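You operate a simulated robot arm through the tools that you are given. There is no shell and no other tool.

The job below is to be done with a simulated two-armed robot. You get a single attempt, and the scene is never put back.

## Task
Pick up the pens carton with one hand, pass it to the other hand and put it on the top of the paper bench. Fetch the clips carton and set it on the top of the chair seat. Take the plug carton and put it on the white lesson disc on the top of the store counter. Shut the strap drawer. Open the repair drawer. Any order will do. Set down upright: pens carton, clips carton, plug carton.

It is judged by the outcome, as a careful person would: the job done as asked, and still so three seconds after it is handed in. It fails if anything else is knocked over, pushed out of place, dropped, spilled or broken.

## Robot
Two 7-joint arms with two-finger parallel grippers on one trunk, on a base that drives. Base frame: it is fixed to the floor where the robot stands at the start and does not move with it; the origin is under the middle of the robot, x ahead of it, y to its left, z up. Readings come in mm, degrees, newtons and seconds.
The left shoulder is at the start at [50, 168, 1032], the right one opposite. With the tool pointing down near the work surface each hand reaches from about 220 to 660 mm from the robot's upright axis, wherever it stands, measured 20 degrees to its own side. Places, roughly: clips carton [-5750, -500, 750]; lesson disc [-7750, -2250, 750]; pens carton [-2250, 750, 750]; plug carton [-7750, -2500, 1000]; repair drawer [-3800, -6800, 700]; strap drawer [-7600, -2400, 200]; top of the chair seat [-4500, 3200, 700]; top of the paper bench [-1200, 2800, 800]. Payload 1.57 kg a hand.
The TCP of each hand is the grasp point between the finger pads, 30 mm short of the fingertips. In the tool frame z runs along the fingers and y along their closing line. Largest opening 80 mm; finger width 17, thickness 12; the body of the gripper, 40 by 82 mm, starts 80 mm behind the TCP.
Orientation is that of the tool frame in the base frame, as a unit quaternion [x, y, z, w]. With the fingers straight down and closing along the base's y, the tool's x points along the base's -x, its y along +y and its z along -z.

## Interface
- The arms move only by the tool drive_tool. It takes "left_steps", "right_steps" or both (then of equal length, played together; a hand with none holds still); each is a list of rows, each an object of numbers (a shift or turn left out is 0, a gripper value left out holds the last): "x", "y", "z": the shift along the base's x, y, z in units of 250 mm (1.0 is 250 mm); "rx", "ry", "rz": the turn, a rotation vector about the base's x, y, z in units of 45 degrees (1.0 is 45 degrees). In form: [{"x": .., "y": .., "z": .., "rx": .., "ry": .., "rz": ..}, ...]. A call has 1 to 20 rows; each row is the pose to reach, as a shift and turn from the pose commanded when the call began. "left_gripper" and "right_gripper" are, for a hand that has rows, the closure in counts, from 0 (fully open) to 255 (shut), set as the call begins (left out, the last holds). A call with a number of a shift or a turn outside -1 to 1 is refused whole. Rows are played at 5 a second. More than 50 mm and 8.6 degrees between two rows, or a gripper value outside its range, and nothing of the call is played. Where a pose cannot be reached the arm comes as near as it can. A force on the tool above 40 N (or 10 N above the force at the start of the call, whichever is more), or a blocked arm, ends the call early, and 0.2 s more pass. Each finger travels about 45 mm/s and halts on what it meets, pressing with about 32 N; the grip force reading is that of the motor and also rises with nothing between the fingers. The clock runs only during rows and for 0.2 s after the last one: add rows that repeat a pose to give the fingers time. The reply holds the time, the measured pose of the TCP, the force on the tool along the base axes, the opening and the grip force, in the units named above and with some noise, with the torque about the TCP (base axes, N m) and any sound that the robot's microphone picked up.
- Cameras (640 x 400 px; columns grow to the right, rows downward): "scene" is now at [127.5, 1.3, 1242]; the picture's right is [0.03, -1.00, 0.00], its down [-0.57, -0.01, -0.82] and it looks along [0.82, 0.02, -0.57] (base axes); focal length 284 px, centre (320, 200). "left" rides on the left gripper at [72, 7, -122] in its tool frame; the picture's right is [-0.09, 1.00, 0.00], its down [-0.84, -0.08, -0.54] and it looks along [-0.54, -0.05, 0.84] (tool axes); focal length 238 px, centre (320, 200). "right" rides on the right gripper at [72, -7, -122] in its tool frame; the picture's right is [0.09, 1.00, 0.00], its down [-0.84, 0.08, -0.54] and it looks along [-0.54, 0.05, 0.84] (tool axes); focal length 238 px, centre (320, 200). There is no depth. A picture from a camera that has moved, and an enlarged one, comes with that camera's place and axes in the base frame and with its lens.
- capture(camera): a new picture of that camera. It takes no simulated time.
- slide_trunk(by): slides the trunk up (or, below 0, down) by that many mm; the arms and the scene camera ride with it, the base frame stays. It gives what a move gives, with no picture.
- base_move(legs): drives the robot by 1 to 6 legs, each [ahead, left, turn to the left] in mm, mm and degrees, along the robot's own axes; the way and the turn of a leg run together, so that a leg with both is an arc; at most 1500 mm and 180 degrees a leg. The arms and the cameras ride along, it lands a little off, and it stops where it bumps. It gives what a move gives.
- head_to(pan, tilt): turns the head with the scene camera to pan (to the left, within 80 degrees either way) and tilt (down, from -29 to 69), counted from straight ahead of the robot. It gives what a move gives.
- enlarge(camera, box): a new picture of the part [left, top, right, bottom] of that camera's present view, enlarged. It takes no simulated time.
- job_done(): hands the job in; it is judged then, once.

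Nothing tells you exact positions but the pictures and the camera data. Unless the task says otherwise, let go and move clear before handing in.

The tools are called as a command line: name --argument value ..., lists and objects as JSON in quotes. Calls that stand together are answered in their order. drive_tool: Moves the arms, as the interface text tells. Its arguments: {"type":"object","properties":{"left_steps":{"type":"array","items":{"type":"object","properties":{"x":{"type":"number"},"y":{"type":"number"},"z":{"type":"number"},"rx":{"type":"number"},"ry":{"type":"number"},"rz":{"type":"number"}}}},"left_gripper":{"type":"number"},"right_steps":{"type":"array","items":{"type":"object","properties":{"x":{"type":"number"},"y":{"type":"number"},"z":{"type":"number"},"rx":{"type":"number"},"ry":{"type":"number"},"rz":{"type":"number"}}}},"right_gripper":{"type":"number"}},"required":[]} The other tools are called the same way: slide_trunk (by) slides the trunk up or down; base_move (legs) drives the base; head_to (pan, tilt) turns the head that bears the scene camera; capture (camera) takes a picture; enlarge (camera, box) takes an enlarged picture of a part of a camera's view; job_done () hands the job in.

At the start:

```text
t: 0.0
left_ee_pos: [476.4, 228.3, 1068.8]
left_ee_rot: [0.0, 1.0, -0.001, 0.0]
left_ft_force: [0.2, -1.2, -0.1]
left_ft_torque: [0.0, 0.04, 0.01]
left_finger_gap: 80.0
left_finger_force: 0.1
right_ee_pos: [543.2, -194.0, 1060.5]
right_ee_rot: [0.0, 1.0, 0.0, 0.0]
right_ft_force: [-1.3, -0.7, -0.6]
right_ft_torque: [0.01, -0.04, 0.02]
right_finger_gap: 80.0
right_finger_force: 0.0
trunk travel left (down, up): [-200.0, 243.0]
robot x, y, heading: [1.0, -0.0, -0.1]
head pan, tilt: [1.4, 34.4]
```

scene: 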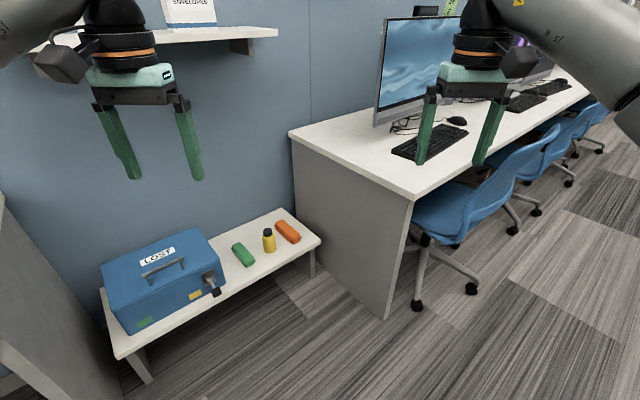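
right: 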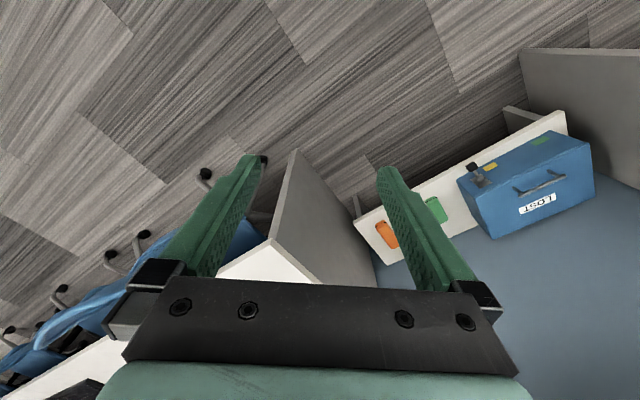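
left: 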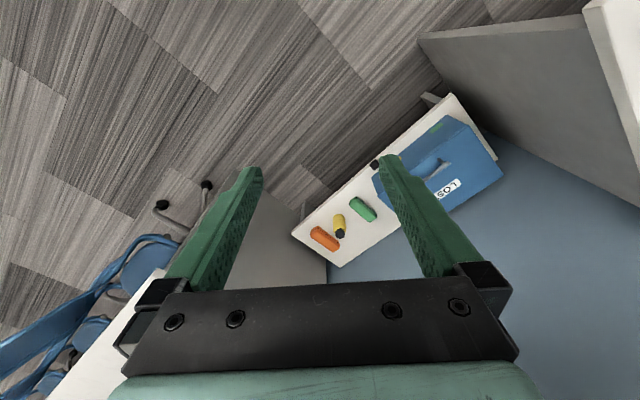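

The robot faces a wall with a low bench (lost box) and a row of computer desks; all of my targets lie behind it (negative x). I'll first look around with the head to learn the room.

head_to --pan 80 --tilt 15

capture --camera "scene"

head_to --pan -80 --tilt 15

capture --camera "scene"

```text
t: 1.5
left_ee_pos: [475.9, 229.6, 1066.6]
left_ee_rot: [0.0, 1.0, 0.0, 0.0]
left_ft_force: [-0.5, -0.6, 0.4]
left_ft_torque: [-0.02, -0.01, 0.01]
left_finger_gap: 80.1
left_finger_force: 0.0
right_ee_pos: [542.6, -193.5, 1060.2]
right_ee_rot: [-0.001, 1.0, 0.0, 0.0]
right_ft_force: [-1.0, -0.1, 0.1]
right_ft_torque: [0.03, 0.03, 0.06]
right_finger_gap: 80.0
right_finger_force: 0.0
trunk travel left (down, up): [-200.0, 243.0]
robot x, y, heading: [-0.2, 1.3, -0.1]
head pan, tilt: [80.0, 15.0]
```

```text
taken
camera scene: at [55.5, 91.1, 1273.1], right [0.98, -0.17, 0.0], down [-0.05, -0.26, -0.97], along [0.17, 0.95, -0.26], focal length 284 px, centre (320, 200)
```

scene: 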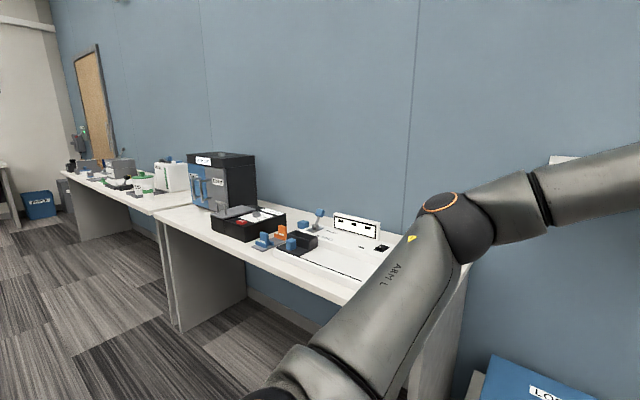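

```text
t: 4.0
left_ee_pos: [476.2, 230.7, 1068.1]
left_ee_rot: [0.0, 1.0, 0.0, 0.0]
left_ft_force: [0.5, -0.1, -0.2]
left_ft_torque: [0.01, -0.02, 0.04]
left_finger_gap: 79.8
left_finger_force: 0.1
right_ee_pos: [544.1, -192.6, 1060.6]
right_ee_rot: [0.0, 1.0, 0.0, 0.0]
right_ft_force: [0.0, 0.0, -0.2]
right_ft_torque: [-0.01, 0.05, 0.01]
right_finger_gap: 79.9
right_finger_force: 0.1
trunk travel left (down, up): [-200.0, 243.0]
robot x, y, heading: [-2.5, -0.2, -0.2]
head pan, tilt: [-80.0, 15.0]
```

```text
taken
camera scene: at [55.5, -92.9, 1273.1], right [-0.98, -0.17, 0.0], down [-0.04, 0.25, -0.97], along [0.17, -0.95, -0.26], focal length 284 px, centre (320, 200)
```

scene: 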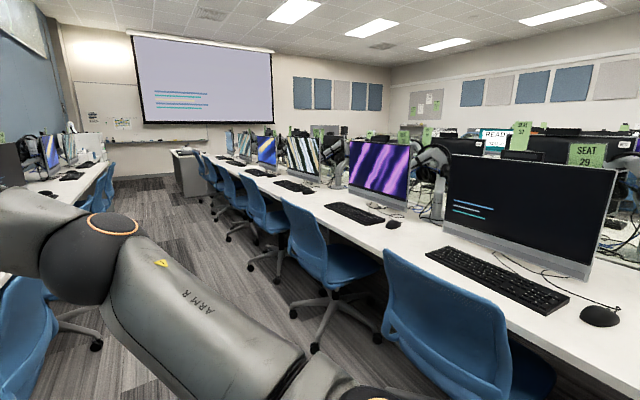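

This is a computer lab with aisles of desks; the work places are behind me. There is clear space around within the arms' reach, so I'll turn around in place and look.

base_move --legs '[[0, 0, 170]]'

head_to --pan 0 --tilt 15

capture --camera "scene"

head_to --pan 60 --tilt 15

capture --camera "scene"

head_to --pan -60 --tilt 15

capture --camera "scene"

```text
t: 11.4
left_ee_pos: [-502.3, -164.2, 1067.0]
left_ee_rot: [0.998, -0.066, 0.0, -0.001]
left_ft_force: [-0.9, -0.6, 0.8]
left_ft_torque: [0.02, 0.0, -0.01]
left_finger_gap: 80.1
left_finger_force: 0.2
right_ee_pos: [-512.9, 262.6, 1059.7]
right_ee_rot: [0.998, -0.067, 0.0, 0.0]
right_ft_force: [0.2, -0.4, -0.3]
right_ft_torque: [0.01, 0.0, -0.01]
right_finger_gap: 80.1
right_finger_force: 0.1
trunk travel left (down, up): [-200.0, 243.0]
robot x, y, heading: [1.0, -3.0, 172.1]
head pan, tilt: [-80.0, 15.0]
```

```text
t: 12.9
left_ee_pos: [-503.0, -164.6, 1068.3]
left_ee_rot: [0.998, -0.066, -0.001, 0.0]
left_ft_force: [-0.4, -0.3, -0.1]
left_ft_torque: [0.0, -0.01, 0.0]
left_finger_gap: 80.1
left_finger_force: 0.0
right_ee_pos: [-513.1, 263.3, 1061.0]
right_ee_rot: [0.998, -0.067, 0.0, 0.0]
right_ft_force: [0.4, -0.1, -0.4]
right_ft_torque: [0.02, -0.02, 0.0]
right_finger_gap: 80.0
right_finger_force: 0.1
trunk travel left (down, up): [-200.0, 243.0]
robot x, y, heading: [-1.8, -0.8, 172.6]
head pan, tilt: [0.0, 15.0]
```

```text
taken
camera scene: at [-133.0, 16.9, 1273.1], right [0.13, 0.99, 0.0], down [0.26, -0.03, -0.97], along [-0.96, 0.13, -0.26], focal length 284 px, centre (320, 200)
```

scene: 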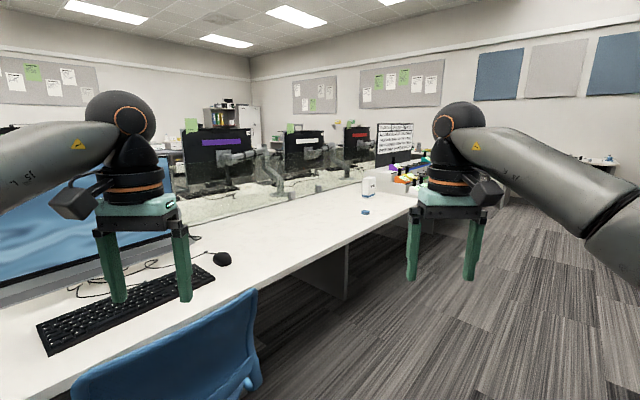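

```text
t: 14.2
left_ee_pos: [-502.8, -163.7, 1067.3]
left_ee_rot: [0.998, -0.066, -0.001, 0.0]
left_ft_force: [-0.2, 0.4, 0.6]
left_ft_torque: [-0.01, 0.0, 0.02]
left_finger_gap: 79.8
left_finger_force: 0.0
right_ee_pos: [-512.7, 263.5, 1060.2]
right_ee_rot: [0.998, -0.066, 0.0, 0.0]
right_ft_force: [-0.1, -0.9, 0.5]
right_ft_torque: [-0.01, 0.01, 0.0]
right_finger_gap: 80.2
right_finger_force: 0.1
trunk travel left (down, up): [-200.0, 243.0]
robot x, y, heading: [0.5, -0.5, 172.6]
head pan, tilt: [60.0, 15.0]
```

```text
taken
camera scene: at [-97.5, -69.5, 1273.1], right [-0.79, 0.61, 0.0], down [0.16, 0.2, -0.97], along [-0.59, -0.76, -0.26], focal length 284 px, centre (320, 200)
```

scene: 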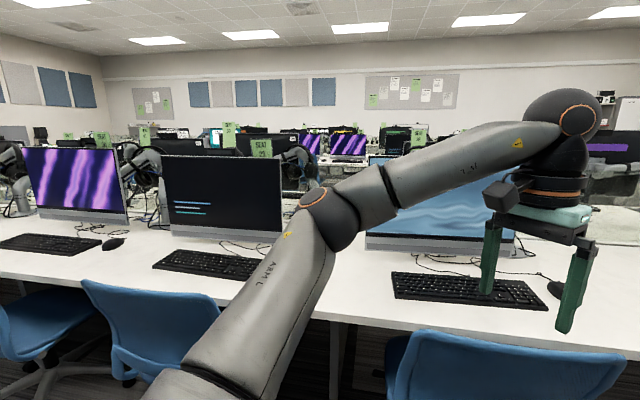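

```text
t: 16.2
left_ee_pos: [-502.4, -164.0, 1067.4]
left_ee_rot: [0.998, -0.066, 0.0, 0.0]
left_ft_force: [0.0, -0.7, 0.3]
left_ft_torque: [0.0, -0.01, 0.01]
left_finger_gap: 80.1
left_finger_force: 0.1
right_ee_pos: [-512.6, 263.2, 1061.3]
right_ee_rot: [0.998, -0.066, 0.0, 0.0]
right_ft_force: [0.3, -0.2, 0.4]
right_ft_torque: [0.0, -0.02, 0.02]
right_finger_gap: 80.2
right_finger_force: 0.0
trunk travel left (down, up): [-200.0, 243.0]
robot x, y, heading: [0.4, 4.9, 172.5]
head pan, tilt: [-60.0, 15.0]
```

```text
taken
camera scene: at [-76.0, 90.8, 1273.1], right [0.92, 0.38, 0.0], down [0.1, -0.24, -0.97], along [-0.37, 0.89, -0.26], focal length 284 px, centre (320, 200)
```

scene: 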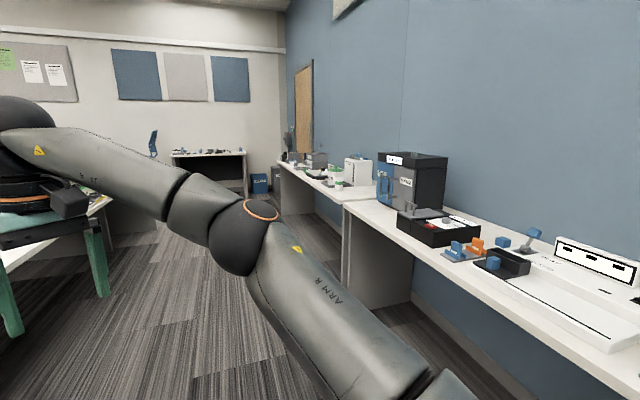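

I now see the layout: the desk island edge with a white object near (-2250, 750), the wall bench along the blue wall, and a table with a chair at the far end. I'll zoom in on these.

enlarge --camera "scene" --box '[120, 110, 400, 285]'

head_to --pan 0 --tilt 15

enlarge --camera "scene" --box '[300, 120, 460, 220]'

enlarge --camera "scene" --box '[160, 80, 400, 230]'

```text
2.29 times, centred on (260, 198) of scene
camera zoom: at [-76.0, 90.8, 1273.1], right [0.92, 0.38, 0.0], down [0.1, -0.24, -0.97], along [-0.37, 0.89, -0.26], focal length 648 px, centre (457, 206)
```

zoom: 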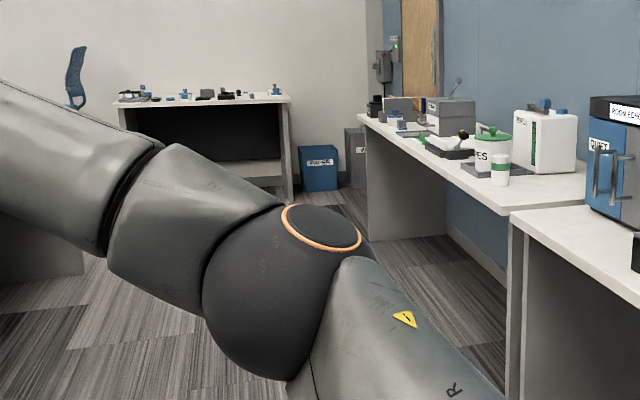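

```text
t: 17.6
left_ee_pos: [-501.9, -163.1, 1067.8]
left_ee_rot: [0.998, -0.066, 0.001, 0.0]
left_ft_force: [0.1, -0.4, 0.0]
left_ft_torque: [0.02, -0.01, -0.01]
left_finger_gap: 80.0
left_finger_force: 0.0
right_ee_pos: [-512.9, 264.0, 1059.6]
right_ee_rot: [0.998, -0.067, 0.001, -0.001]
right_ft_force: [0.8, -0.4, 1.0]
right_ft_torque: [0.02, -0.02, 0.02]
right_finger_gap: 80.2
right_finger_force: 0.0
trunk travel left (down, up): [-200.0, 243.0]
robot x, y, heading: [-4.4, 0.1, 172.3]
head pan, tilt: [0.0, 15.0]
```

```text
4.00 times, centred on (380, 170) of scene
camera zoom: at [-133.0, 16.9, 1273.1], right [0.13, 0.99, 0.0], down [0.26, -0.03, -0.97], along [-0.96, 0.13, -0.26], focal length 1134 px, centre (80, 320)
```

zoom: 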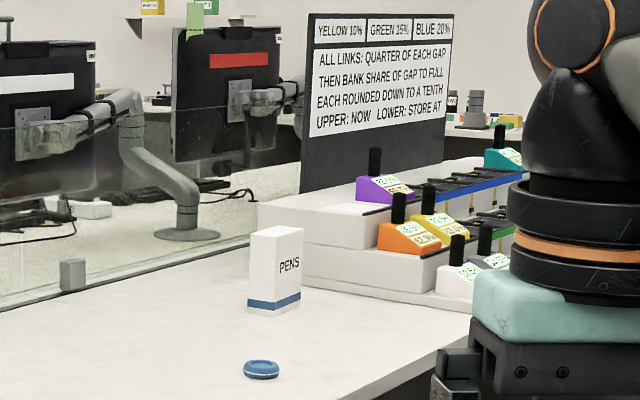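

```text
2.67 times, centred on (280, 155) of scene
camera zoom: at [-133.0, 16.9, 1273.1], right [0.13, 0.99, 0.0], down [0.26, -0.03, -0.97], along [-0.96, 0.13, -0.26], focal length 756 px, centre (427, 320)
```

zoom: 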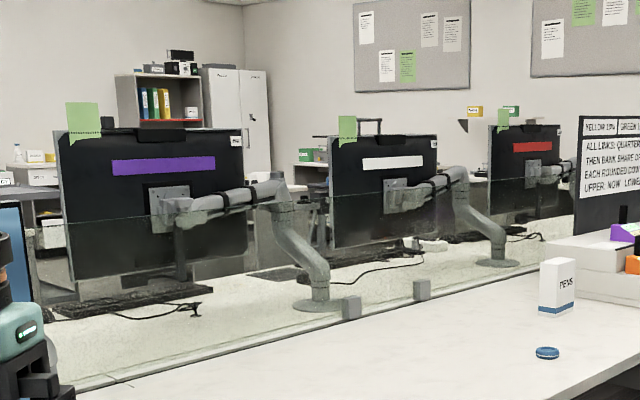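

The PENS carton stands on the desk behind me, and the room runs about 45° to the base frame. I'll turn to face along the aisle (heading ~133°) and look.

base_move --legs '[[0, 0, -39]]'

head_to --pan 0 --tilt 20

capture --camera "scene"

head_to --pan 35 --tilt 20

capture --camera "scene"

```text
t: 19.8
left_ee_pos: [-495.4, 187.1, 1068.3]
left_ee_rot: [0.919, -0.394, 0.0, 0.0]
left_ft_force: [-0.8, 0.1, -0.1]
left_ft_torque: [0.02, -0.03, 0.01]
left_finger_gap: 80.0
left_finger_force: 0.1
right_ee_pos: [-235.0, 526.9, 1060.8]
right_ee_rot: [0.919, -0.394, 0.001, 0.0]
right_ft_force: [-0.1, -0.4, -0.1]
right_ft_torque: [-0.03, 0.04, -0.01]
right_finger_gap: 80.1
right_finger_force: 0.1
trunk travel left (down, up): [-200.0, 243.0]
robot x, y, heading: [0.6, -0.3, 133.4]
head pan, tilt: [0.0, 15.0]
```

```text
t: 20.4
left_ee_pos: [-495.4, 187.0, 1067.9]
left_ee_rot: [0.919, -0.394, 0.0, 0.0]
left_ft_force: [-0.1, 0.1, 0.6]
left_ft_torque: [0.02, -0.01, -0.01]
left_finger_gap: 79.8
left_finger_force: 0.0
right_ee_pos: [-235.8, 525.7, 1061.4]
right_ee_rot: [0.919, -0.394, 0.0, 0.001]
right_ft_force: [-0.3, 0.3, 0.1]
right_ft_torque: [0.01, 0.04, -0.03]
right_finger_gap: 80.2
right_finger_force: 0.1
trunk travel left (down, up): [-200.0, 243.0]
robot x, y, heading: [-1.4, 2.9, 133.7]
head pan, tilt: [0.0, 20.0]
```

```text
taken
camera scene: at [-92.6, 95.5, 1265.0], right [0.72, 0.69, 0.0], down [0.24, -0.25, -0.94], along [-0.65, 0.68, -0.34], focal length 284 px, centre (320, 200)
```

scene: 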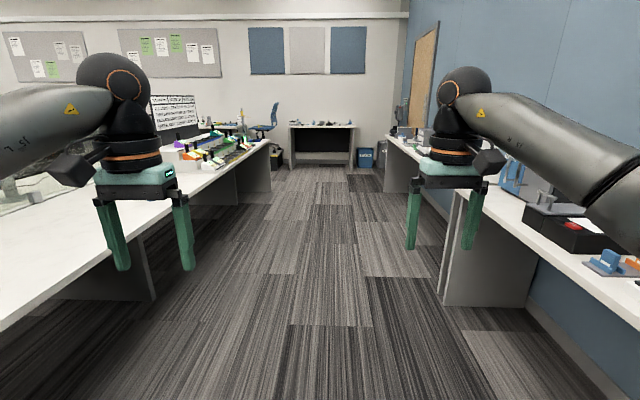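

```text
t: 21.4
left_ee_pos: [-494.2, 187.4, 1067.8]
left_ee_rot: [0.919, -0.394, -0.001, -0.001]
left_ft_force: [0.2, -0.3, 0.9]
left_ft_torque: [0.0, -0.01, -0.01]
left_finger_gap: 80.0
left_finger_force: 0.0
right_ee_pos: [-235.6, 527.6, 1061.3]
right_ee_rot: [0.919, -0.394, 0.0, 0.0]
right_ft_force: [-0.9, 0.2, 0.0]
right_ft_torque: [-0.01, 0.01, 0.0]
right_finger_gap: 80.3
right_finger_force: 0.0
trunk travel left (down, up): [-200.0, 243.0]
robot x, y, heading: [-0.2, -2.9, 133.5]
head pan, tilt: [35.0, 20.0]
```

```text
taken
camera scene: at [-119.6, 46.6, 1264.9], right [0.2, 0.98, 0.0], down [0.34, -0.07, -0.94], along [-0.92, 0.19, -0.34], focal length 284 px, centre (320, 200)
```

scene: 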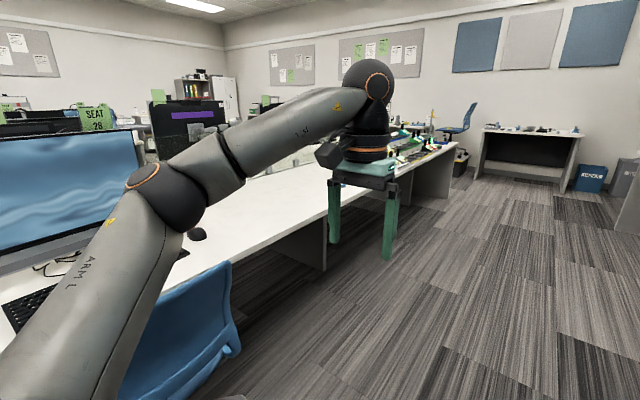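

The aisle direction is about 131°, with the desk edge on my left at ~0.8 m and the caddy past the PENS carton. I'll drive up the aisle and turn to face the desk.

base_move --legs '[[1300, 0, -2.5], [450, 350, 0]]'

head_to --pan 60 --tilt 30

capture --camera "scene"

```text
t: 31.2
left_ee_pos: [-1926.9, 1282.4, 1067.7]
left_ee_rot: [0.911, -0.413, 0.0, 0.0]
left_ft_force: [-0.2, -0.1, 0.9]
left_ft_torque: [0.04, -0.02, -0.01]
left_finger_gap: 79.8
left_finger_force: 0.2
right_ee_pos: [-1652.6, 1611.0, 1060.2]
right_ee_rot: [0.91, -0.414, 0.0, 0.0]
right_ft_force: [0.1, 0.1, 0.2]
right_ft_torque: [-0.01, 0.01, 0.01]
right_finger_gap: 80.0
right_finger_force: 0.1
trunk travel left (down, up): [-200.0, 243.0]
robot x, y, heading: [-1439.9, 1075.1, 131.2]
head pan, tilt: [35.0, 20.0]
```

```text
t: 32.1
left_ee_pos: [-1927.6, 1282.2, 1067.3]
left_ee_rot: [0.911, -0.413, 0.0, -0.001]
left_ft_force: [-0.1, -0.2, 0.4]
left_ft_torque: [0.01, 0.0, 0.0]
left_finger_gap: 80.1
left_finger_force: 0.1
right_ee_pos: [-1653.5, 1610.7, 1059.0]
right_ee_rot: [0.91, -0.414, 0.001, -0.001]
right_ft_force: [0.2, 0.9, 1.4]
right_ft_torque: [-0.01, 0.02, -0.04]
right_finger_gap: 79.9
right_finger_force: 0.1
trunk travel left (down, up): [-200.0, 243.0]
robot x, y, heading: [-1437.9, 1074.9, 131.1]
head pan, tilt: [60.0, 30.0]
```

```text
taken
camera scene: at [-1557.2, 1085.6, 1248.9], right [-0.19, 0.98, 0.0], down [0.49, 0.1, -0.87], along [-0.85, -0.17, -0.5], focal length 284 px, centre (320, 200)
```

scene: 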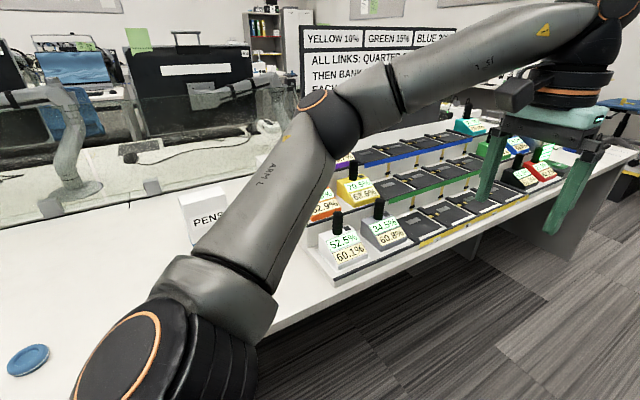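

The battery dock with its sign sits just beyond the PENS carton; the hand heights should clear it, but I'll raise the trunk a bit for safety and turn to face the desk.

slide_trunk --by 100

base_move --legs '[[0, 0, 90]]'

head_to --pan 0 --tilt 40

capture --camera "scene"

head_to --pan 0 --tilt 65

capture --camera "scene"

```text
t: 33.5
left_ee_pos: [-1927.2, 1282.1, 1167.9]
left_ee_rot: [0.911, -0.413, 0.0, 0.0]
left_ft_force: [0.3, 1.0, 1.1]
left_ft_torque: [0.02, 0.0, 0.02]
left_finger_gap: 79.8
left_finger_force: 0.2
right_ee_pos: [-1653.3, 1610.7, 1161.0]
right_ee_rot: [0.91, -0.414, 0.0, -0.001]
right_ft_force: [-0.2, 0.2, 0.0]
right_ft_torque: [0.03, 0.03, 0.01]
right_finger_gap: 79.8
right_finger_force: 0.0
trunk travel left (down, up): [-300.0, 143.0]
robot x, y, heading: [-1441.6, 1076.4, 131.1]
head pan, tilt: [60.0, 30.0]
```

```text
t: 37.6
left_ee_pos: [-1657.1, 593.2, 1168.0]
left_ee_rot: [0.939, 0.343, -0.001, 0.0]
left_ft_force: [-0.5, 0.3, 0.4]
left_ft_torque: [0.01, 0.02, 0.01]
left_finger_gap: 80.0
left_finger_force: 0.1
right_ee_pos: [-1981.6, 873.0, 1161.2]
right_ee_rot: [0.94, 0.342, -0.001, 0.0]
right_ft_force: [-0.8, 0.4, 0.0]
right_ft_torque: [-0.01, 0.02, 0.02]
right_finger_gap: 80.1
right_finger_force: 0.1
trunk travel left (down, up): [-300.0, 143.0]
robot x, y, heading: [-1441.1, 1072.3, -140.0]
head pan, tilt: [60.0, 30.0]
```

```text
t: 38.9
left_ee_pos: [-1659.0, 591.5, 1168.4]
left_ee_rot: [0.939, 0.343, -0.001, 0.0]
left_ft_force: [0.3, 0.0, -0.4]
left_ft_torque: [-0.02, 0.0, 0.01]
left_finger_gap: 80.1
left_finger_force: 0.0
right_ee_pos: [-1981.9, 871.8, 1161.2]
right_ee_rot: [0.94, 0.341, 0.0, 0.0]
right_ft_force: [-0.1, 0.8, -0.6]
right_ft_torque: [0.03, -0.03, 0.01]
right_finger_gap: 79.8
right_finger_force: 0.1
trunk travel left (down, up): [-300.0, 143.0]
robot x, y, heading: [-1442.8, 1074.0, -140.3]
head pan, tilt: [0.0, 40.0]
```

```text
taken
camera scene: at [-1537.8, 992.4, 1333.5], right [-0.64, 0.77, 0.0], down [0.49, 0.41, -0.77], along [-0.59, -0.49, -0.64], focal length 284 px, centre (320, 200)
```

scene: 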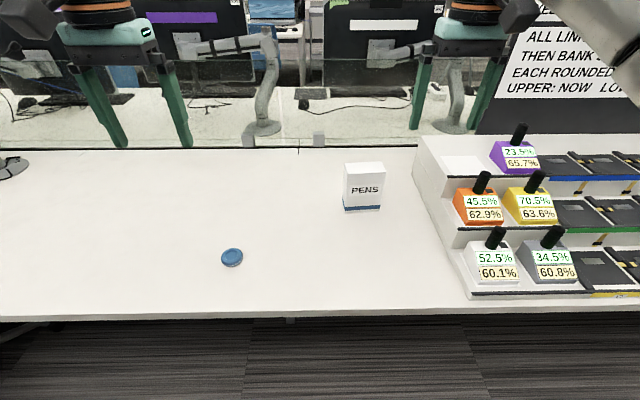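

```text
t: 39.8
left_ee_pos: [-1659.2, 591.9, 1168.2]
left_ee_rot: [0.939, 0.343, 0.0, 0.001]
left_ft_force: [0.9, 0.3, 0.0]
left_ft_torque: [0.01, 0.01, 0.0]
left_finger_gap: 80.0
left_finger_force: 0.0
right_ee_pos: [-1982.5, 872.0, 1160.1]
right_ee_rot: [0.94, 0.342, 0.0, 0.0]
right_ft_force: [0.8, -0.1, 0.0]
right_ft_torque: [0.02, 0.0, 0.0]
right_finger_gap: 80.1
right_finger_force: 0.0
trunk travel left (down, up): [-300.0, 143.0]
robot x, y, heading: [-1442.0, 1073.8, -140.0]
head pan, tilt: [0.0, 65.0]
```

```text
taken
camera scene: at [-1519.2, 1008.0, 1301.3], right [-0.64, 0.77, 0.0], down [0.69, 0.58, -0.42], along [-0.32, -0.27, -0.91], focal length 284 px, centre (320, 200)
```

scene: 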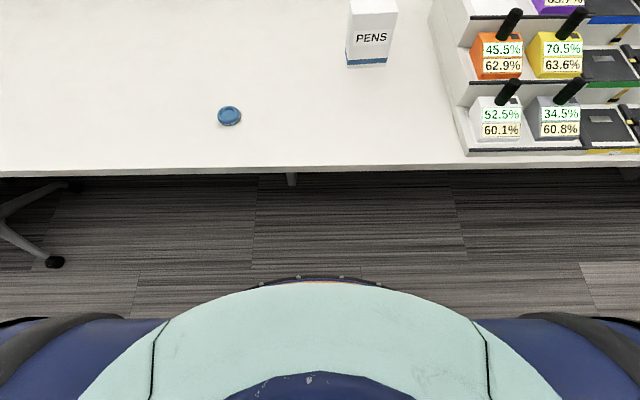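

The PENS carton stands between the blue disc and the dock on the desk. I'll zoom in to measure it precisely.

enlarge --camera "scene" --box '[300, 0, 460, 100]'

head_to --pan 0 --tilt 40

enlarge --camera "scene" --box '[300, 130, 460, 230]'

capture --camera "right"

capture --camera "left"

```text
4.00 times, centred on (380, 50) of scene
camera zoom: at [-1519.2, 1008.0, 1301.3], right [-0.64, 0.77, 0.0], down [0.69, 0.58, -0.42], along [-0.32, -0.27, -0.91], focal length 1134 px, centre (80, 800)
```

zoom: 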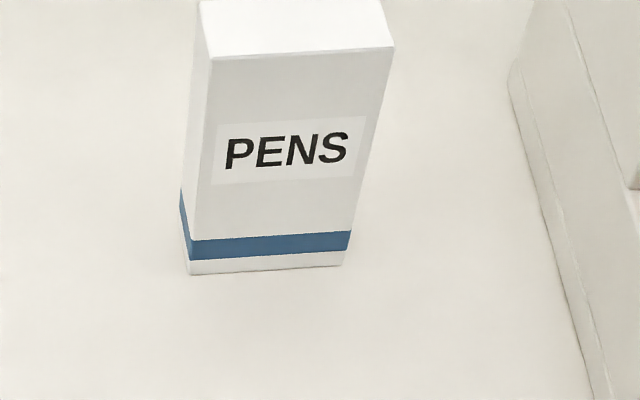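

```text
t: 40.7
left_ee_pos: [-1657.1, 592.2, 1167.9]
left_ee_rot: [0.939, 0.343, -0.001, -0.001]
left_ft_force: [0.0, 0.4, 0.2]
left_ft_torque: [-0.01, -0.02, -0.01]
left_finger_gap: 79.9
left_finger_force: 0.0
right_ee_pos: [-1981.6, 871.3, 1161.1]
right_ee_rot: [0.94, 0.342, 0.001, 0.0]
right_ft_force: [0.1, -0.7, 0.6]
right_ft_torque: [0.0, 0.0, -0.04]
right_finger_gap: 80.1
right_finger_force: 0.0
trunk travel left (down, up): [-300.0, 143.0]
robot x, y, heading: [-1440.9, 1078.2, -140.0]
head pan, tilt: [0.0, 40.0]
```

```text
4.00 times, centred on (380, 180) of scene
camera zoom: at [-1537.8, 992.4, 1333.5], right [-0.64, 0.77, 0.0], down [0.49, 0.41, -0.77], along [-0.59, -0.49, -0.64], focal length 1134 px, centre (80, 280)
```

zoom: 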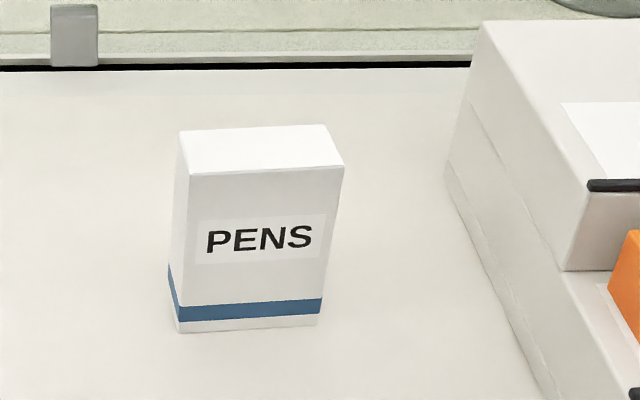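

```text
taken
camera right: at [-1931.1, 923.6, 1282.7], right [0.71, -0.7, 0.0], down [-0.59, -0.6, 0.54], along [-0.38, -0.39, -0.84], focal length 238 px, centre (320, 200)
```

right: 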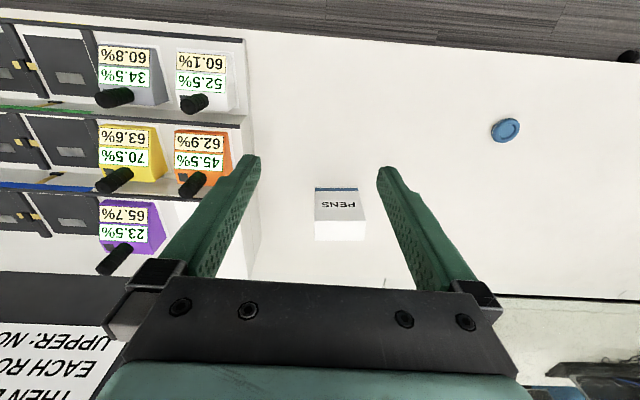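

```text
taken
camera left: at [-1599.5, 634.1, 1289.6], right [0.57, -0.82, 0.0], down [-0.69, -0.48, 0.54], along [-0.45, -0.31, -0.84], focal length 238 px, centre (320, 200)
```

left: 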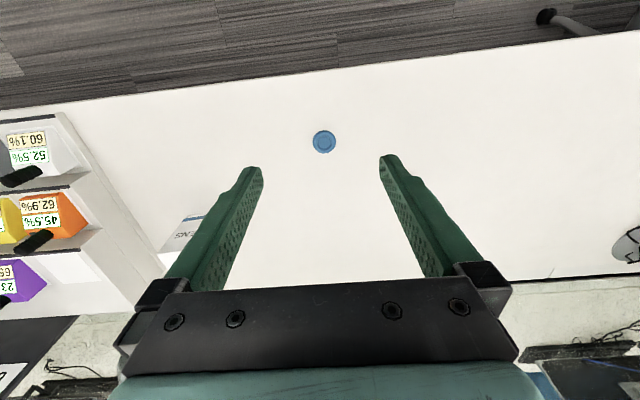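

The PENS carton measures about 110 × 55 × 150 mm, at about (-2151, 650), on a desk at z≈727 mm, turned about 5° from my axes. I'll rotate both hands 90° about the vertical (cameras outward) so they close across its thin side.

drive_tool --right_steps '[{"rz": 0.17}, {"rz": 0.34}, {"rz": 0.5}, {"rz": 0.67}, {"rz": 0.84}, {"rz": 1.0}]' --left_steps '[{"rz": -0.17}, {"rz": -0.34}, {"rz": -0.5}, {"rz": -0.67}, {"rz": -0.84}, {"rz": -1.0}]'

drive_tool --right_steps '[{"rz": 0.17}, {"rz": 0.34}, {"rz": 0.5}, {"rz": 0.67}, {"rz": 0.84}, {"rz": 1.0}]' --left_steps '[{"rz": -0.17}, {"rz": -0.34}, {"rz": -0.5}, {"rz": -0.67}, {"rz": -0.84}, {"rz": -1.0}]'

capture --camera "scene"

```text
t: 42.1
left_ee_pos: [-1648.8, 632.2, 1152.9]
left_ee_rot: [0.999, -0.042, -0.001, 0.001]
left_ft_force: [0.7, 0.2, 0.8]
left_ft_torque: [0.0, 0.0, -0.01]
left_finger_gap: 79.9
left_finger_force: 0.1
left hand out of reach, approached as far as the arm can: row 5, 6
right_ee_pos: [-1909.5, 892.9, 1137.1]
right_ee_rot: [0.738, 0.675, -0.002, 0.0]
right_ft_force: [0.4, -0.3, 1.0]
right_ft_torque: [0.02, 0.01, 0.0]
right_finger_gap: 80.0
right_finger_force: 0.0
right hand out of reach, approached as far as the arm can: row 4, 5, 6
trunk travel left (down, up): [-300.0, 143.0]
robot x, y, heading: [-1440.0, 1075.6, -139.9]
head pan, tilt: [0.0, 40.0]
```

```text
t: 43.5
left_ee_pos: [-1597.4, 802.7, 1111.0]
left_ee_rot: [0.907, -0.42, -0.001, 0.0]
left_ft_force: [0.6, -0.2, 0.2]
left_ft_torque: [0.02, -0.01, -0.02]
left_finger_gap: 80.2
left_finger_force: 0.1
left hand out of reach, approached as far as the arm can: row 1, 2, 3, 4, 5, 6
right_ee_pos: [-1729.9, 937.9, 1102.0]
right_ee_rot: [0.425, 0.905, -0.001, 0.001]
right_ft_force: [0.6, -0.4, 0.2]
right_ft_torque: [-0.04, 0.0, -0.02]
right_finger_gap: 79.9
right_finger_force: 0.0
right hand out of reach, approached as far as the arm can: row 1, 2, 3, 4, 5, 6
trunk travel left (down, up): [-300.0, 143.0]
robot x, y, heading: [-1441.0, 1071.2, -140.0]
head pan, tilt: [0.0, 40.0]
```

```text
taken
camera scene: at [-1537.8, 992.5, 1333.6], right [-0.64, 0.77, 0.0], down [0.49, 0.41, -0.77], along [-0.59, -0.49, -0.64], focal length 284 px, centre (320, 200)
```

scene: 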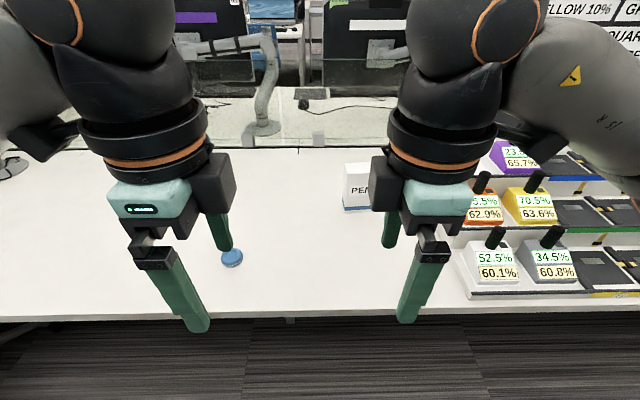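

Both hands are now turned with the right orientation but drawn inward. I'll creep the base toward the desk in steps, checking my base against the desk edge.

base_move --legs '[[130, 40, 0]]'

head_to --pan 0 --tilt 69

capture --camera "scene"

```text
t: 44.8
left_ee_pos: [-1671.1, 687.1, 1111.3]
left_ee_rot: [0.908, -0.419, -0.001, 0.001]
left_ft_force: [0.2, 0.9, -0.6]
left_ft_torque: [0.02, 0.0, 0.03]
left_finger_gap: 79.6
left_finger_force: 0.1
right_ee_pos: [-1803.6, 824.3, 1101.2]
right_ee_rot: [0.426, 0.905, -0.001, -0.001]
right_ft_force: [1.1, 0.6, 0.4]
right_ft_torque: [0.03, 0.02, 0.02]
right_finger_gap: 79.8
right_finger_force: 0.1
trunk travel left (down, up): [-300.0, 143.0]
robot x, y, heading: [-1516.9, 959.4, -140.0]
head pan, tilt: [0.0, 40.0]
```

```text
t: 45.8
left_ee_pos: [-1669.6, 688.7, 1111.4]
left_ee_rot: [0.908, -0.419, -0.001, 0.001]
left_ft_force: [-0.1, -0.1, -0.1]
left_ft_torque: [-0.03, 0.01, 0.01]
left_finger_gap: 80.0
left_finger_force: 0.1
right_ee_pos: [-1803.7, 825.0, 1101.0]
right_ee_rot: [0.426, 0.905, -0.002, 0.001]
right_ft_force: [0.1, -0.1, -0.6]
right_ft_torque: [0.0, 0.04, 0.01]
right_finger_gap: 79.9
right_finger_force: 0.2
trunk travel left (down, up): [-300.0, 143.0]
robot x, y, heading: [-1512.9, 959.2, -140.1]
head pan, tilt: [0.0, 68.8]
```

```text
taken
camera scene: at [-1588.6, 897.7, 1297.4], right [-0.64, 0.77, 0.0], down [0.71, 0.6, -0.36], along [-0.28, -0.23, -0.93], focal length 284 px, centre (320, 200)
```

scene: 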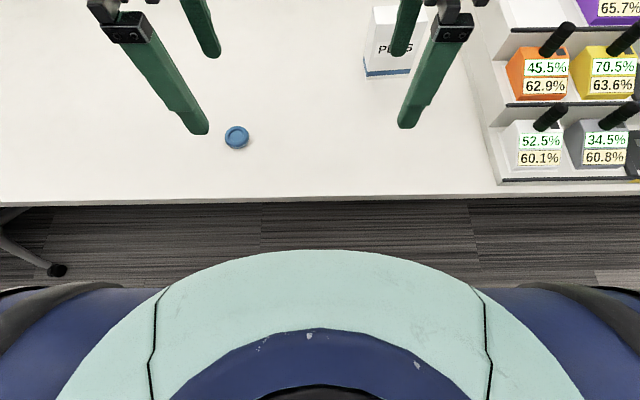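

The base front is low and will slide under the open desk, with ample leg clearance. I'll go 90 mm further and then bring the trunk down.

base_move --legs '[[90, 0, 0]]'

slide_trunk --by -60

capture --camera "right"

head_to --pan -10 --tilt 50

capture --camera "scene"

```text
t: 46.9
left_ee_pos: [-1738.9, 629.2, 1113.2]
left_ee_rot: [0.908, -0.419, -0.001, 0.0]
left_ft_force: [0.5, 0.0, 0.4]
left_ft_torque: [0.01, -0.04, 0.0]
left_finger_gap: 80.0
left_finger_force: 0.0
right_ee_pos: [-1871.5, 766.9, 1100.4]
right_ee_rot: [0.425, 0.905, -0.001, 0.001]
right_ft_force: [0.5, 0.1, -0.2]
right_ft_torque: [0.0, -0.03, 0.0]
right_finger_gap: 80.1
right_finger_force: 0.1
trunk travel left (down, up): [-300.0, 143.0]
robot x, y, heading: [-1582.7, 899.3, -140.0]
head pan, tilt: [0.0, 68.8]
```

```text
t: 47.9
left_ee_pos: [-1738.2, 632.3, 1052.1]
left_ee_rot: [0.908, -0.42, -0.002, 0.0]
left_ft_force: [-0.2, -0.2, 0.0]
left_ft_torque: [0.02, -0.04, 0.04]
left_finger_gap: 80.1
left_finger_force: 0.1
right_ee_pos: [-1871.3, 767.0, 1042.1]
right_ee_rot: [0.425, 0.905, -0.002, 0.0]
right_ft_force: [0.2, 0.5, -0.8]
right_ft_torque: [-0.03, 0.0, 0.01]
right_finger_gap: 79.8
right_finger_force: 0.1
trunk travel left (down, up): [-240.0, 203.0]
robot x, y, heading: [-1580.0, 902.9, -139.7]
head pan, tilt: [0.0, 68.8]
```

```text
taken
camera right: at [-1921.7, 819.2, 1163.0], right [0.71, 0.71, 0.0], down [0.59, -0.59, 0.54], along [0.38, -0.39, -0.84], focal length 238 px, centre (320, 200)
```

right: 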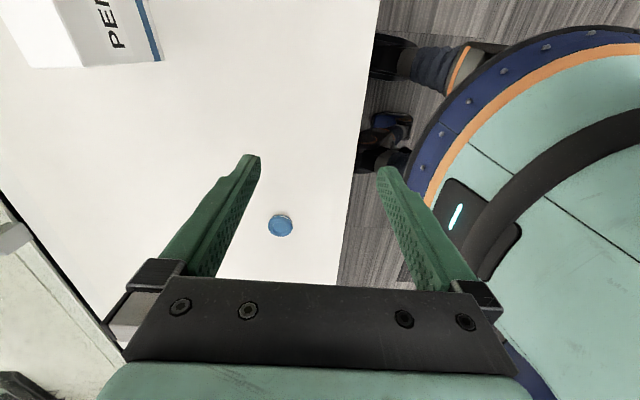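

```text
t: 48.7
left_ee_pos: [-1737.6, 630.7, 1052.2]
left_ee_rot: [0.908, -0.418, -0.001, 0.001]
left_ft_force: [-0.6, 0.0, -0.4]
left_ft_torque: [0.0, -0.02, 0.02]
left_finger_gap: 79.7
left_finger_force: 0.0
right_ee_pos: [-1871.3, 767.0, 1041.7]
right_ee_rot: [0.426, 0.905, -0.002, 0.001]
right_ft_force: [-0.4, -1.4, -0.3]
right_ft_torque: [0.02, 0.02, 0.01]
right_finger_gap: 80.0
right_finger_force: 0.0
trunk travel left (down, up): [-240.0, 203.0]
robot x, y, heading: [-1582.9, 902.0, -139.8]
head pan, tilt: [-10.0, 50.0]
```

```text
taken
camera scene: at [-1680.5, 837.7, 1259.3], right [-0.5, 0.87, 0.0], down [0.66, 0.38, -0.64], along [-0.56, -0.32, -0.77], focal length 284 px, centre (320, 200)
```

scene: 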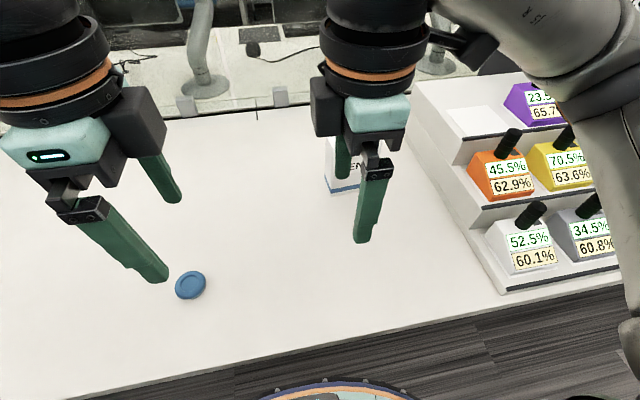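

The right hand has the correct closing direction. I'll bring it above the PENS carton in two moves, staying above its top (878 mm).

drive_tool --right_steps '[{"x": -0.14, "y": -0.06, "z": -0.04}, {"x": -0.28, "y": -0.12, "z": -0.08}, {"x": -0.42, "y": -0.18, "z": -0.12}, {"x": -0.56, "y": -0.234, "z": -0.16}]'

capture --camera "scene"

```text
t: 49.7
left_ee_pos: [-1738.5, 630.5, 1052.0]
left_ee_rot: [0.908, -0.419, -0.001, 0.0]
left_ft_force: [-0.3, -0.5, 0.0]
left_ft_torque: [0.03, -0.03, 0.01]
left_finger_gap: 79.9
left_finger_force: 0.1
right_ee_pos: [-1872.2, 757.3, 1005.2]
right_ee_rot: [0.427, 0.904, -0.002, -0.001]
right_ft_force: [0.4, -0.6, 0.4]
right_ft_torque: [0.02, 0.05, 0.0]
right_finger_gap: 79.7
right_finger_force: 0.0
right hand out of reach, approached as far as the arm can: row 1, 2, 3, 4
trunk travel left (down, up): [-240.0, 203.0]
robot x, y, heading: [-1582.3, 900.5, -139.9]
head pan, tilt: [-10.0, 50.0]
```

```text
taken
camera scene: at [-1680.5, 837.8, 1259.4], right [-0.5, 0.87, 0.0], down [0.66, 0.38, -0.64], along [-0.56, -0.32, -0.77], focal length 284 px, centre (320, 200)
```

scene: 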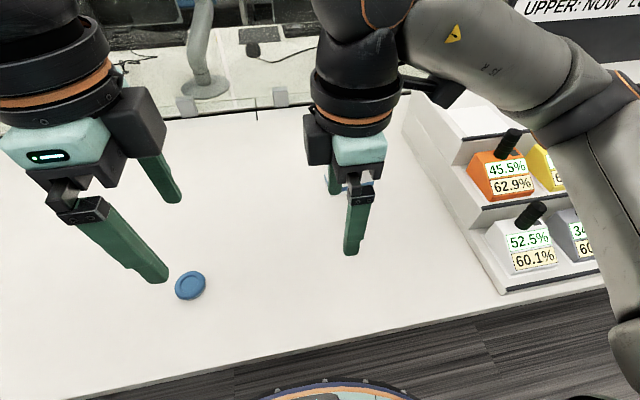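

The +90° wrist turn limits the right arm's reach. I'll turn it back part way to learn what it can do and where the command point is.

drive_tool --right_steps '[{"rz": -0.17}, {"rz": -0.34}, {"rz": -0.5}]'

drive_tool --right_steps '[{"rz": -0.17}, {"rz": -0.34}, {"rz": -0.5}]'

```text
t: 50.5
left_ee_pos: [-1738.4, 632.0, 1052.7]
left_ee_rot: [0.908, -0.419, 0.0, 0.0]
left_ft_force: [-0.3, -0.1, -0.5]
left_ft_torque: [0.03, 0.0, -0.02]
left_finger_gap: 80.1
left_finger_force: 0.2
right_ee_pos: [-1875.4, 758.1, 1005.9]
right_ee_rot: [0.594, 0.804, -0.001, -0.001]
right_ft_force: [0.7, 0.6, 0.0]
right_ft_torque: [-0.03, -0.02, -0.01]
right_finger_gap: 80.2
right_finger_force: 0.1
trunk travel left (down, up): [-240.0, 203.0]
robot x, y, heading: [-1582.8, 899.1, -139.9]
head pan, tilt: [-10.0, 50.0]
```

```text
t: 51.3
left_ee_pos: [-1738.6, 632.1, 1051.4]
left_ee_rot: [0.908, -0.418, -0.001, 0.0]
left_ft_force: [-0.7, 0.0, 0.5]
left_ft_torque: [0.0, 0.02, 0.02]
left_finger_gap: 80.1
left_finger_force: 0.1
right_ee_pos: [-1875.8, 759.1, 1004.2]
right_ee_rot: [0.74, 0.672, -0.001, -0.001]
right_ft_force: [1.0, 0.2, -1.4]
right_ft_torque: [0.0, 0.01, 0.0]
right_finger_gap: 80.0
right_finger_force: 0.1
trunk travel left (down, up): [-240.0, 203.0]
robot x, y, heading: [-1580.9, 900.2, -139.7]
head pan, tilt: [-10.0, 50.0]
```

The command point follows the actual pose, so nothing jumps. I'll try turning the right wrist the other way (camera inward) to see if that orientation reaches further.

drive_tool --right_steps '[{"rz": -0.17}, {"rz": -0.34}, {"rz": -0.5}, {"rz": -0.67}, {"rz": -0.84}, {"rz": -1.0}]'

drive_tool --right_steps '[{"rz": -0.17}, {"rz": -0.34}, {"rz": -0.5}, {"rz": -0.67}, {"rz": -0.84}, {"rz": -1.0}]'

drive_tool --right_steps '[{"rz": -0.17}, {"rz": -0.34}, {"rz": -0.5}, {"rz": -0.67}, {"rz": -0.84}, {"rz": -1.0}]'

capture --camera "scene"

```text
t: 52.7
left_ee_pos: [-1738.0, 630.9, 1051.7]
left_ee_rot: [0.908, -0.419, -0.001, 0.001]
left_ft_force: [-0.4, 0.3, 0.8]
left_ft_torque: [0.0, 0.02, -0.02]
left_finger_gap: 80.0
left_finger_force: 0.0
right_ee_pos: [-1876.6, 759.1, 1005.6]
right_ee_rot: [0.941, 0.337, 0.0, -0.002]
right_ft_force: [0.1, 0.0, 0.5]
right_ft_torque: [0.03, 0.02, -0.01]
right_finger_gap: 80.1
right_finger_force: 0.1
trunk travel left (down, up): [-240.0, 203.0]
robot x, y, heading: [-1580.2, 901.7, -140.0]
head pan, tilt: [-10.0, 50.0]
```

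```text
t: 54.1
left_ee_pos: [-1738.5, 631.1, 1051.7]
left_ee_rot: [0.908, -0.419, -0.001, 0.001]
left_ft_force: [-0.2, -0.3, 0.1]
left_ft_torque: [-0.04, 0.01, 0.0]
left_finger_gap: 80.0
left_finger_force: 0.1
right_ee_pos: [-1875.7, 758.6, 1004.7]
right_ee_rot: [0.999, -0.048, 0.0, -0.002]
right_ft_force: [0.4, -0.1, -0.2]
right_ft_torque: [-0.01, 0.01, -0.02]
right_finger_gap: 80.2
right_finger_force: 0.1
trunk travel left (down, up): [-240.0, 203.0]
robot x, y, heading: [-1578.8, 903.9, -139.8]
head pan, tilt: [-10.0, 50.0]
```

```text
t: 55.5
left_ee_pos: [-1737.7, 631.3, 1052.1]
left_ee_rot: [0.908, -0.418, -0.002, 0.0]
left_ft_force: [0.6, 0.0, 0.0]
left_ft_torque: [-0.01, 0.0, 0.01]
left_finger_gap: 80.0
left_finger_force: 0.0
right_ee_pos: [-1876.1, 758.8, 1003.7]
right_ee_rot: [0.904, -0.427, 0.0, -0.002]
right_ft_force: [0.0, -0.4, 0.3]
right_ft_torque: [-0.04, 0.02, -0.03]
right_finger_gap: 80.2
right_finger_force: 0.2
trunk travel left (down, up): [-240.0, 203.0]
robot x, y, heading: [-1581.6, 905.1, -140.1]
head pan, tilt: [-10.0, 50.0]
```

```text
taken
camera scene: at [-1680.5, 837.8, 1259.3], right [-0.5, 0.87, 0.0], down [0.66, 0.38, -0.64], along [-0.56, -0.32, -0.77], focal length 284 px, centre (320, 200)
```

scene: 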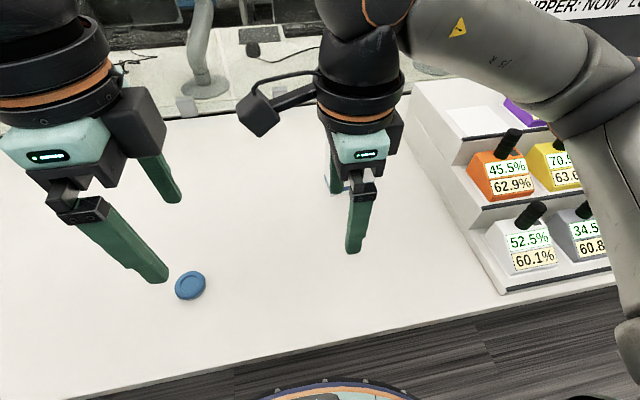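

Turning the other way works without limits. Now I'll move it over the carton.

drive_tool --right_steps '[{"x": -0.14, "y": -0.055, "z": 0}, {"x": -0.28, "y": -0.11, "z": 0}, {"x": -0.42, "y": -0.165, "z": 0}, {"x": -0.55, "y": -0.218, "z": 0}]'

capture --camera "right"

```text
t: 56.5
left_ee_pos: [-1738.5, 630.5, 1051.5]
left_ee_rot: [0.908, -0.419, -0.001, 0.0]
left_ft_force: [0.2, -0.3, 0.2]
left_ft_torque: [0.01, 0.01, -0.02]
left_finger_gap: 79.9
left_finger_force: 0.1
right_ee_pos: [-2013.2, 703.9, 1005.1]
right_ee_rot: [0.906, -0.424, 0.0, -0.001]
right_ft_force: [0.4, 0.1, -0.2]
right_ft_torque: [0.01, 0.01, -0.02]
right_finger_gap: 80.0
right_finger_force: 0.1
trunk travel left (down, up): [-240.0, 203.0]
robot x, y, heading: [-1581.1, 900.6, -139.8]
head pan, tilt: [-10.0, 50.0]
```

```text
taken
camera right: at [-1962.6, 652.9, 1127.6], right [-0.71, -0.71, 0.0], down [-0.59, 0.59, 0.54], along [-0.38, 0.39, -0.84], focal length 238 px, centre (320, 200)
```

right: 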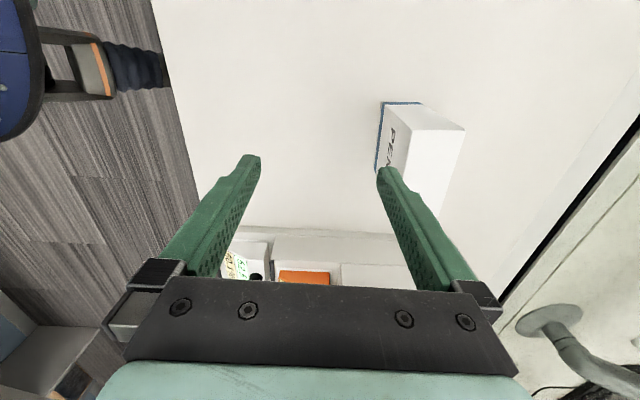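

The hand reaches forward nicely now. I'll zoom the wrist camera on the carton to refine its position.

enlarge --camera "right" --box '[360, 80, 520, 180]'

enlarge --camera "scene" --box '[240, 100, 400, 200]'

```text
4.00 times, centred on (440, 130) of right
camera zoom: at [-1962.6, 652.9, 1127.6], right [-0.71, -0.71, 0.0], down [-0.59, 0.59, 0.54], along [-0.38, 0.39, -0.84], focal length 953 px, centre (-160, 480)
```

zoom: 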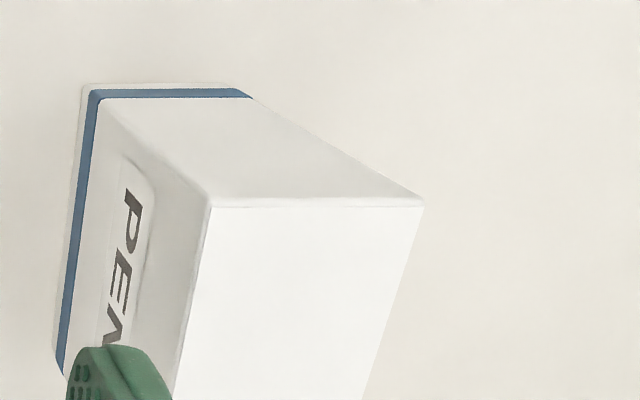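

```text
4.00 times, centred on (320, 150) of scene
camera zoom: at [-1680.6, 837.6, 1259.3], right [-0.5, 0.87, 0.0], down [0.66, 0.38, -0.64], along [-0.56, -0.32, -0.77], focal length 1134 px, centre (320, 400)
```

zoom: 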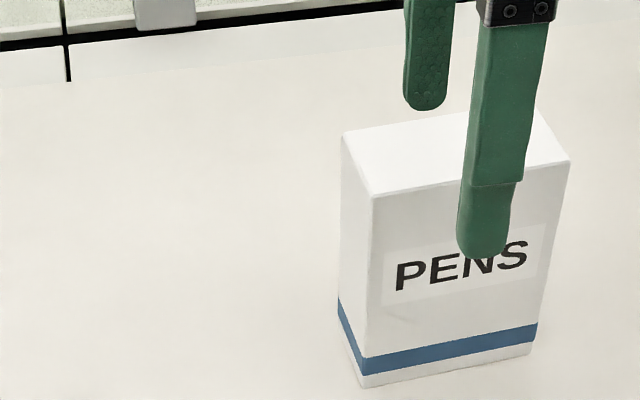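

The carton's centre is at about (-2146, 653), with its thin direction at -135°. Before picking it, I'll test that the left hand can tilt toward horizontal (pointing to my right) for the hand-over.

drive_tool --left_steps '[{"rx": 0.13, "ry": 0.107}, {"rx": 0.26, "ry": 0.214}, {"rx": 0.39, "ry": 0.321}, {"rx": 0.52, "ry": 0.428}, {"rx": 0.65, "ry": 0.535}, {"rx": 0.767, "ry": 0.642}]'

capture --camera "scene"

```text
t: 57.9
left_ee_pos: [-1730.0, 646.6, 1060.8]
left_ee_rot: [0.839, -0.386, -0.348, -0.164]
left_ft_force: [0.4, -0.5, -0.5]
left_ft_torque: [0.02, 0.0, -0.01]
left_finger_gap: 80.2
left_finger_force: 0.2
left hand out of reach, approached as far as the arm can: row 4, 5, 6
right_ee_pos: [-2013.5, 704.4, 1006.4]
right_ee_rot: [0.905, -0.426, 0.0, -0.002]
right_ft_force: [0.0, -0.5, -0.1]
right_ft_torque: [0.01, 0.0, 0.01]
right_finger_gap: 80.0
right_finger_force: 0.1
trunk travel left (down, up): [-240.0, 203.0]
robot x, y, heading: [-1584.1, 902.5, -140.0]
head pan, tilt: [-10.0, 50.0]
```

```text
taken
camera scene: at [-1680.5, 837.7, 1259.4], right [-0.5, 0.87, 0.0], down [0.66, 0.38, -0.64], along [-0.56, -0.32, -0.77], focal length 284 px, centre (320, 200)
```

scene: 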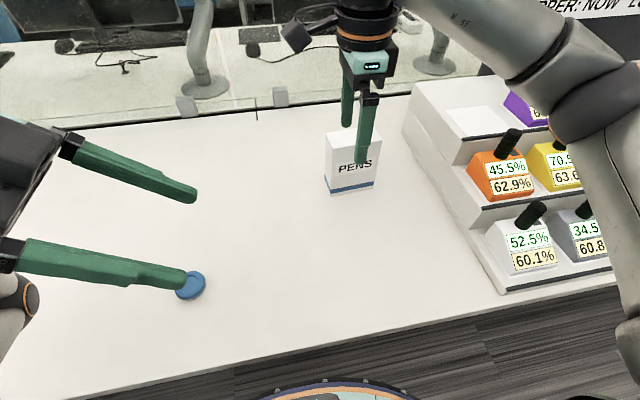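

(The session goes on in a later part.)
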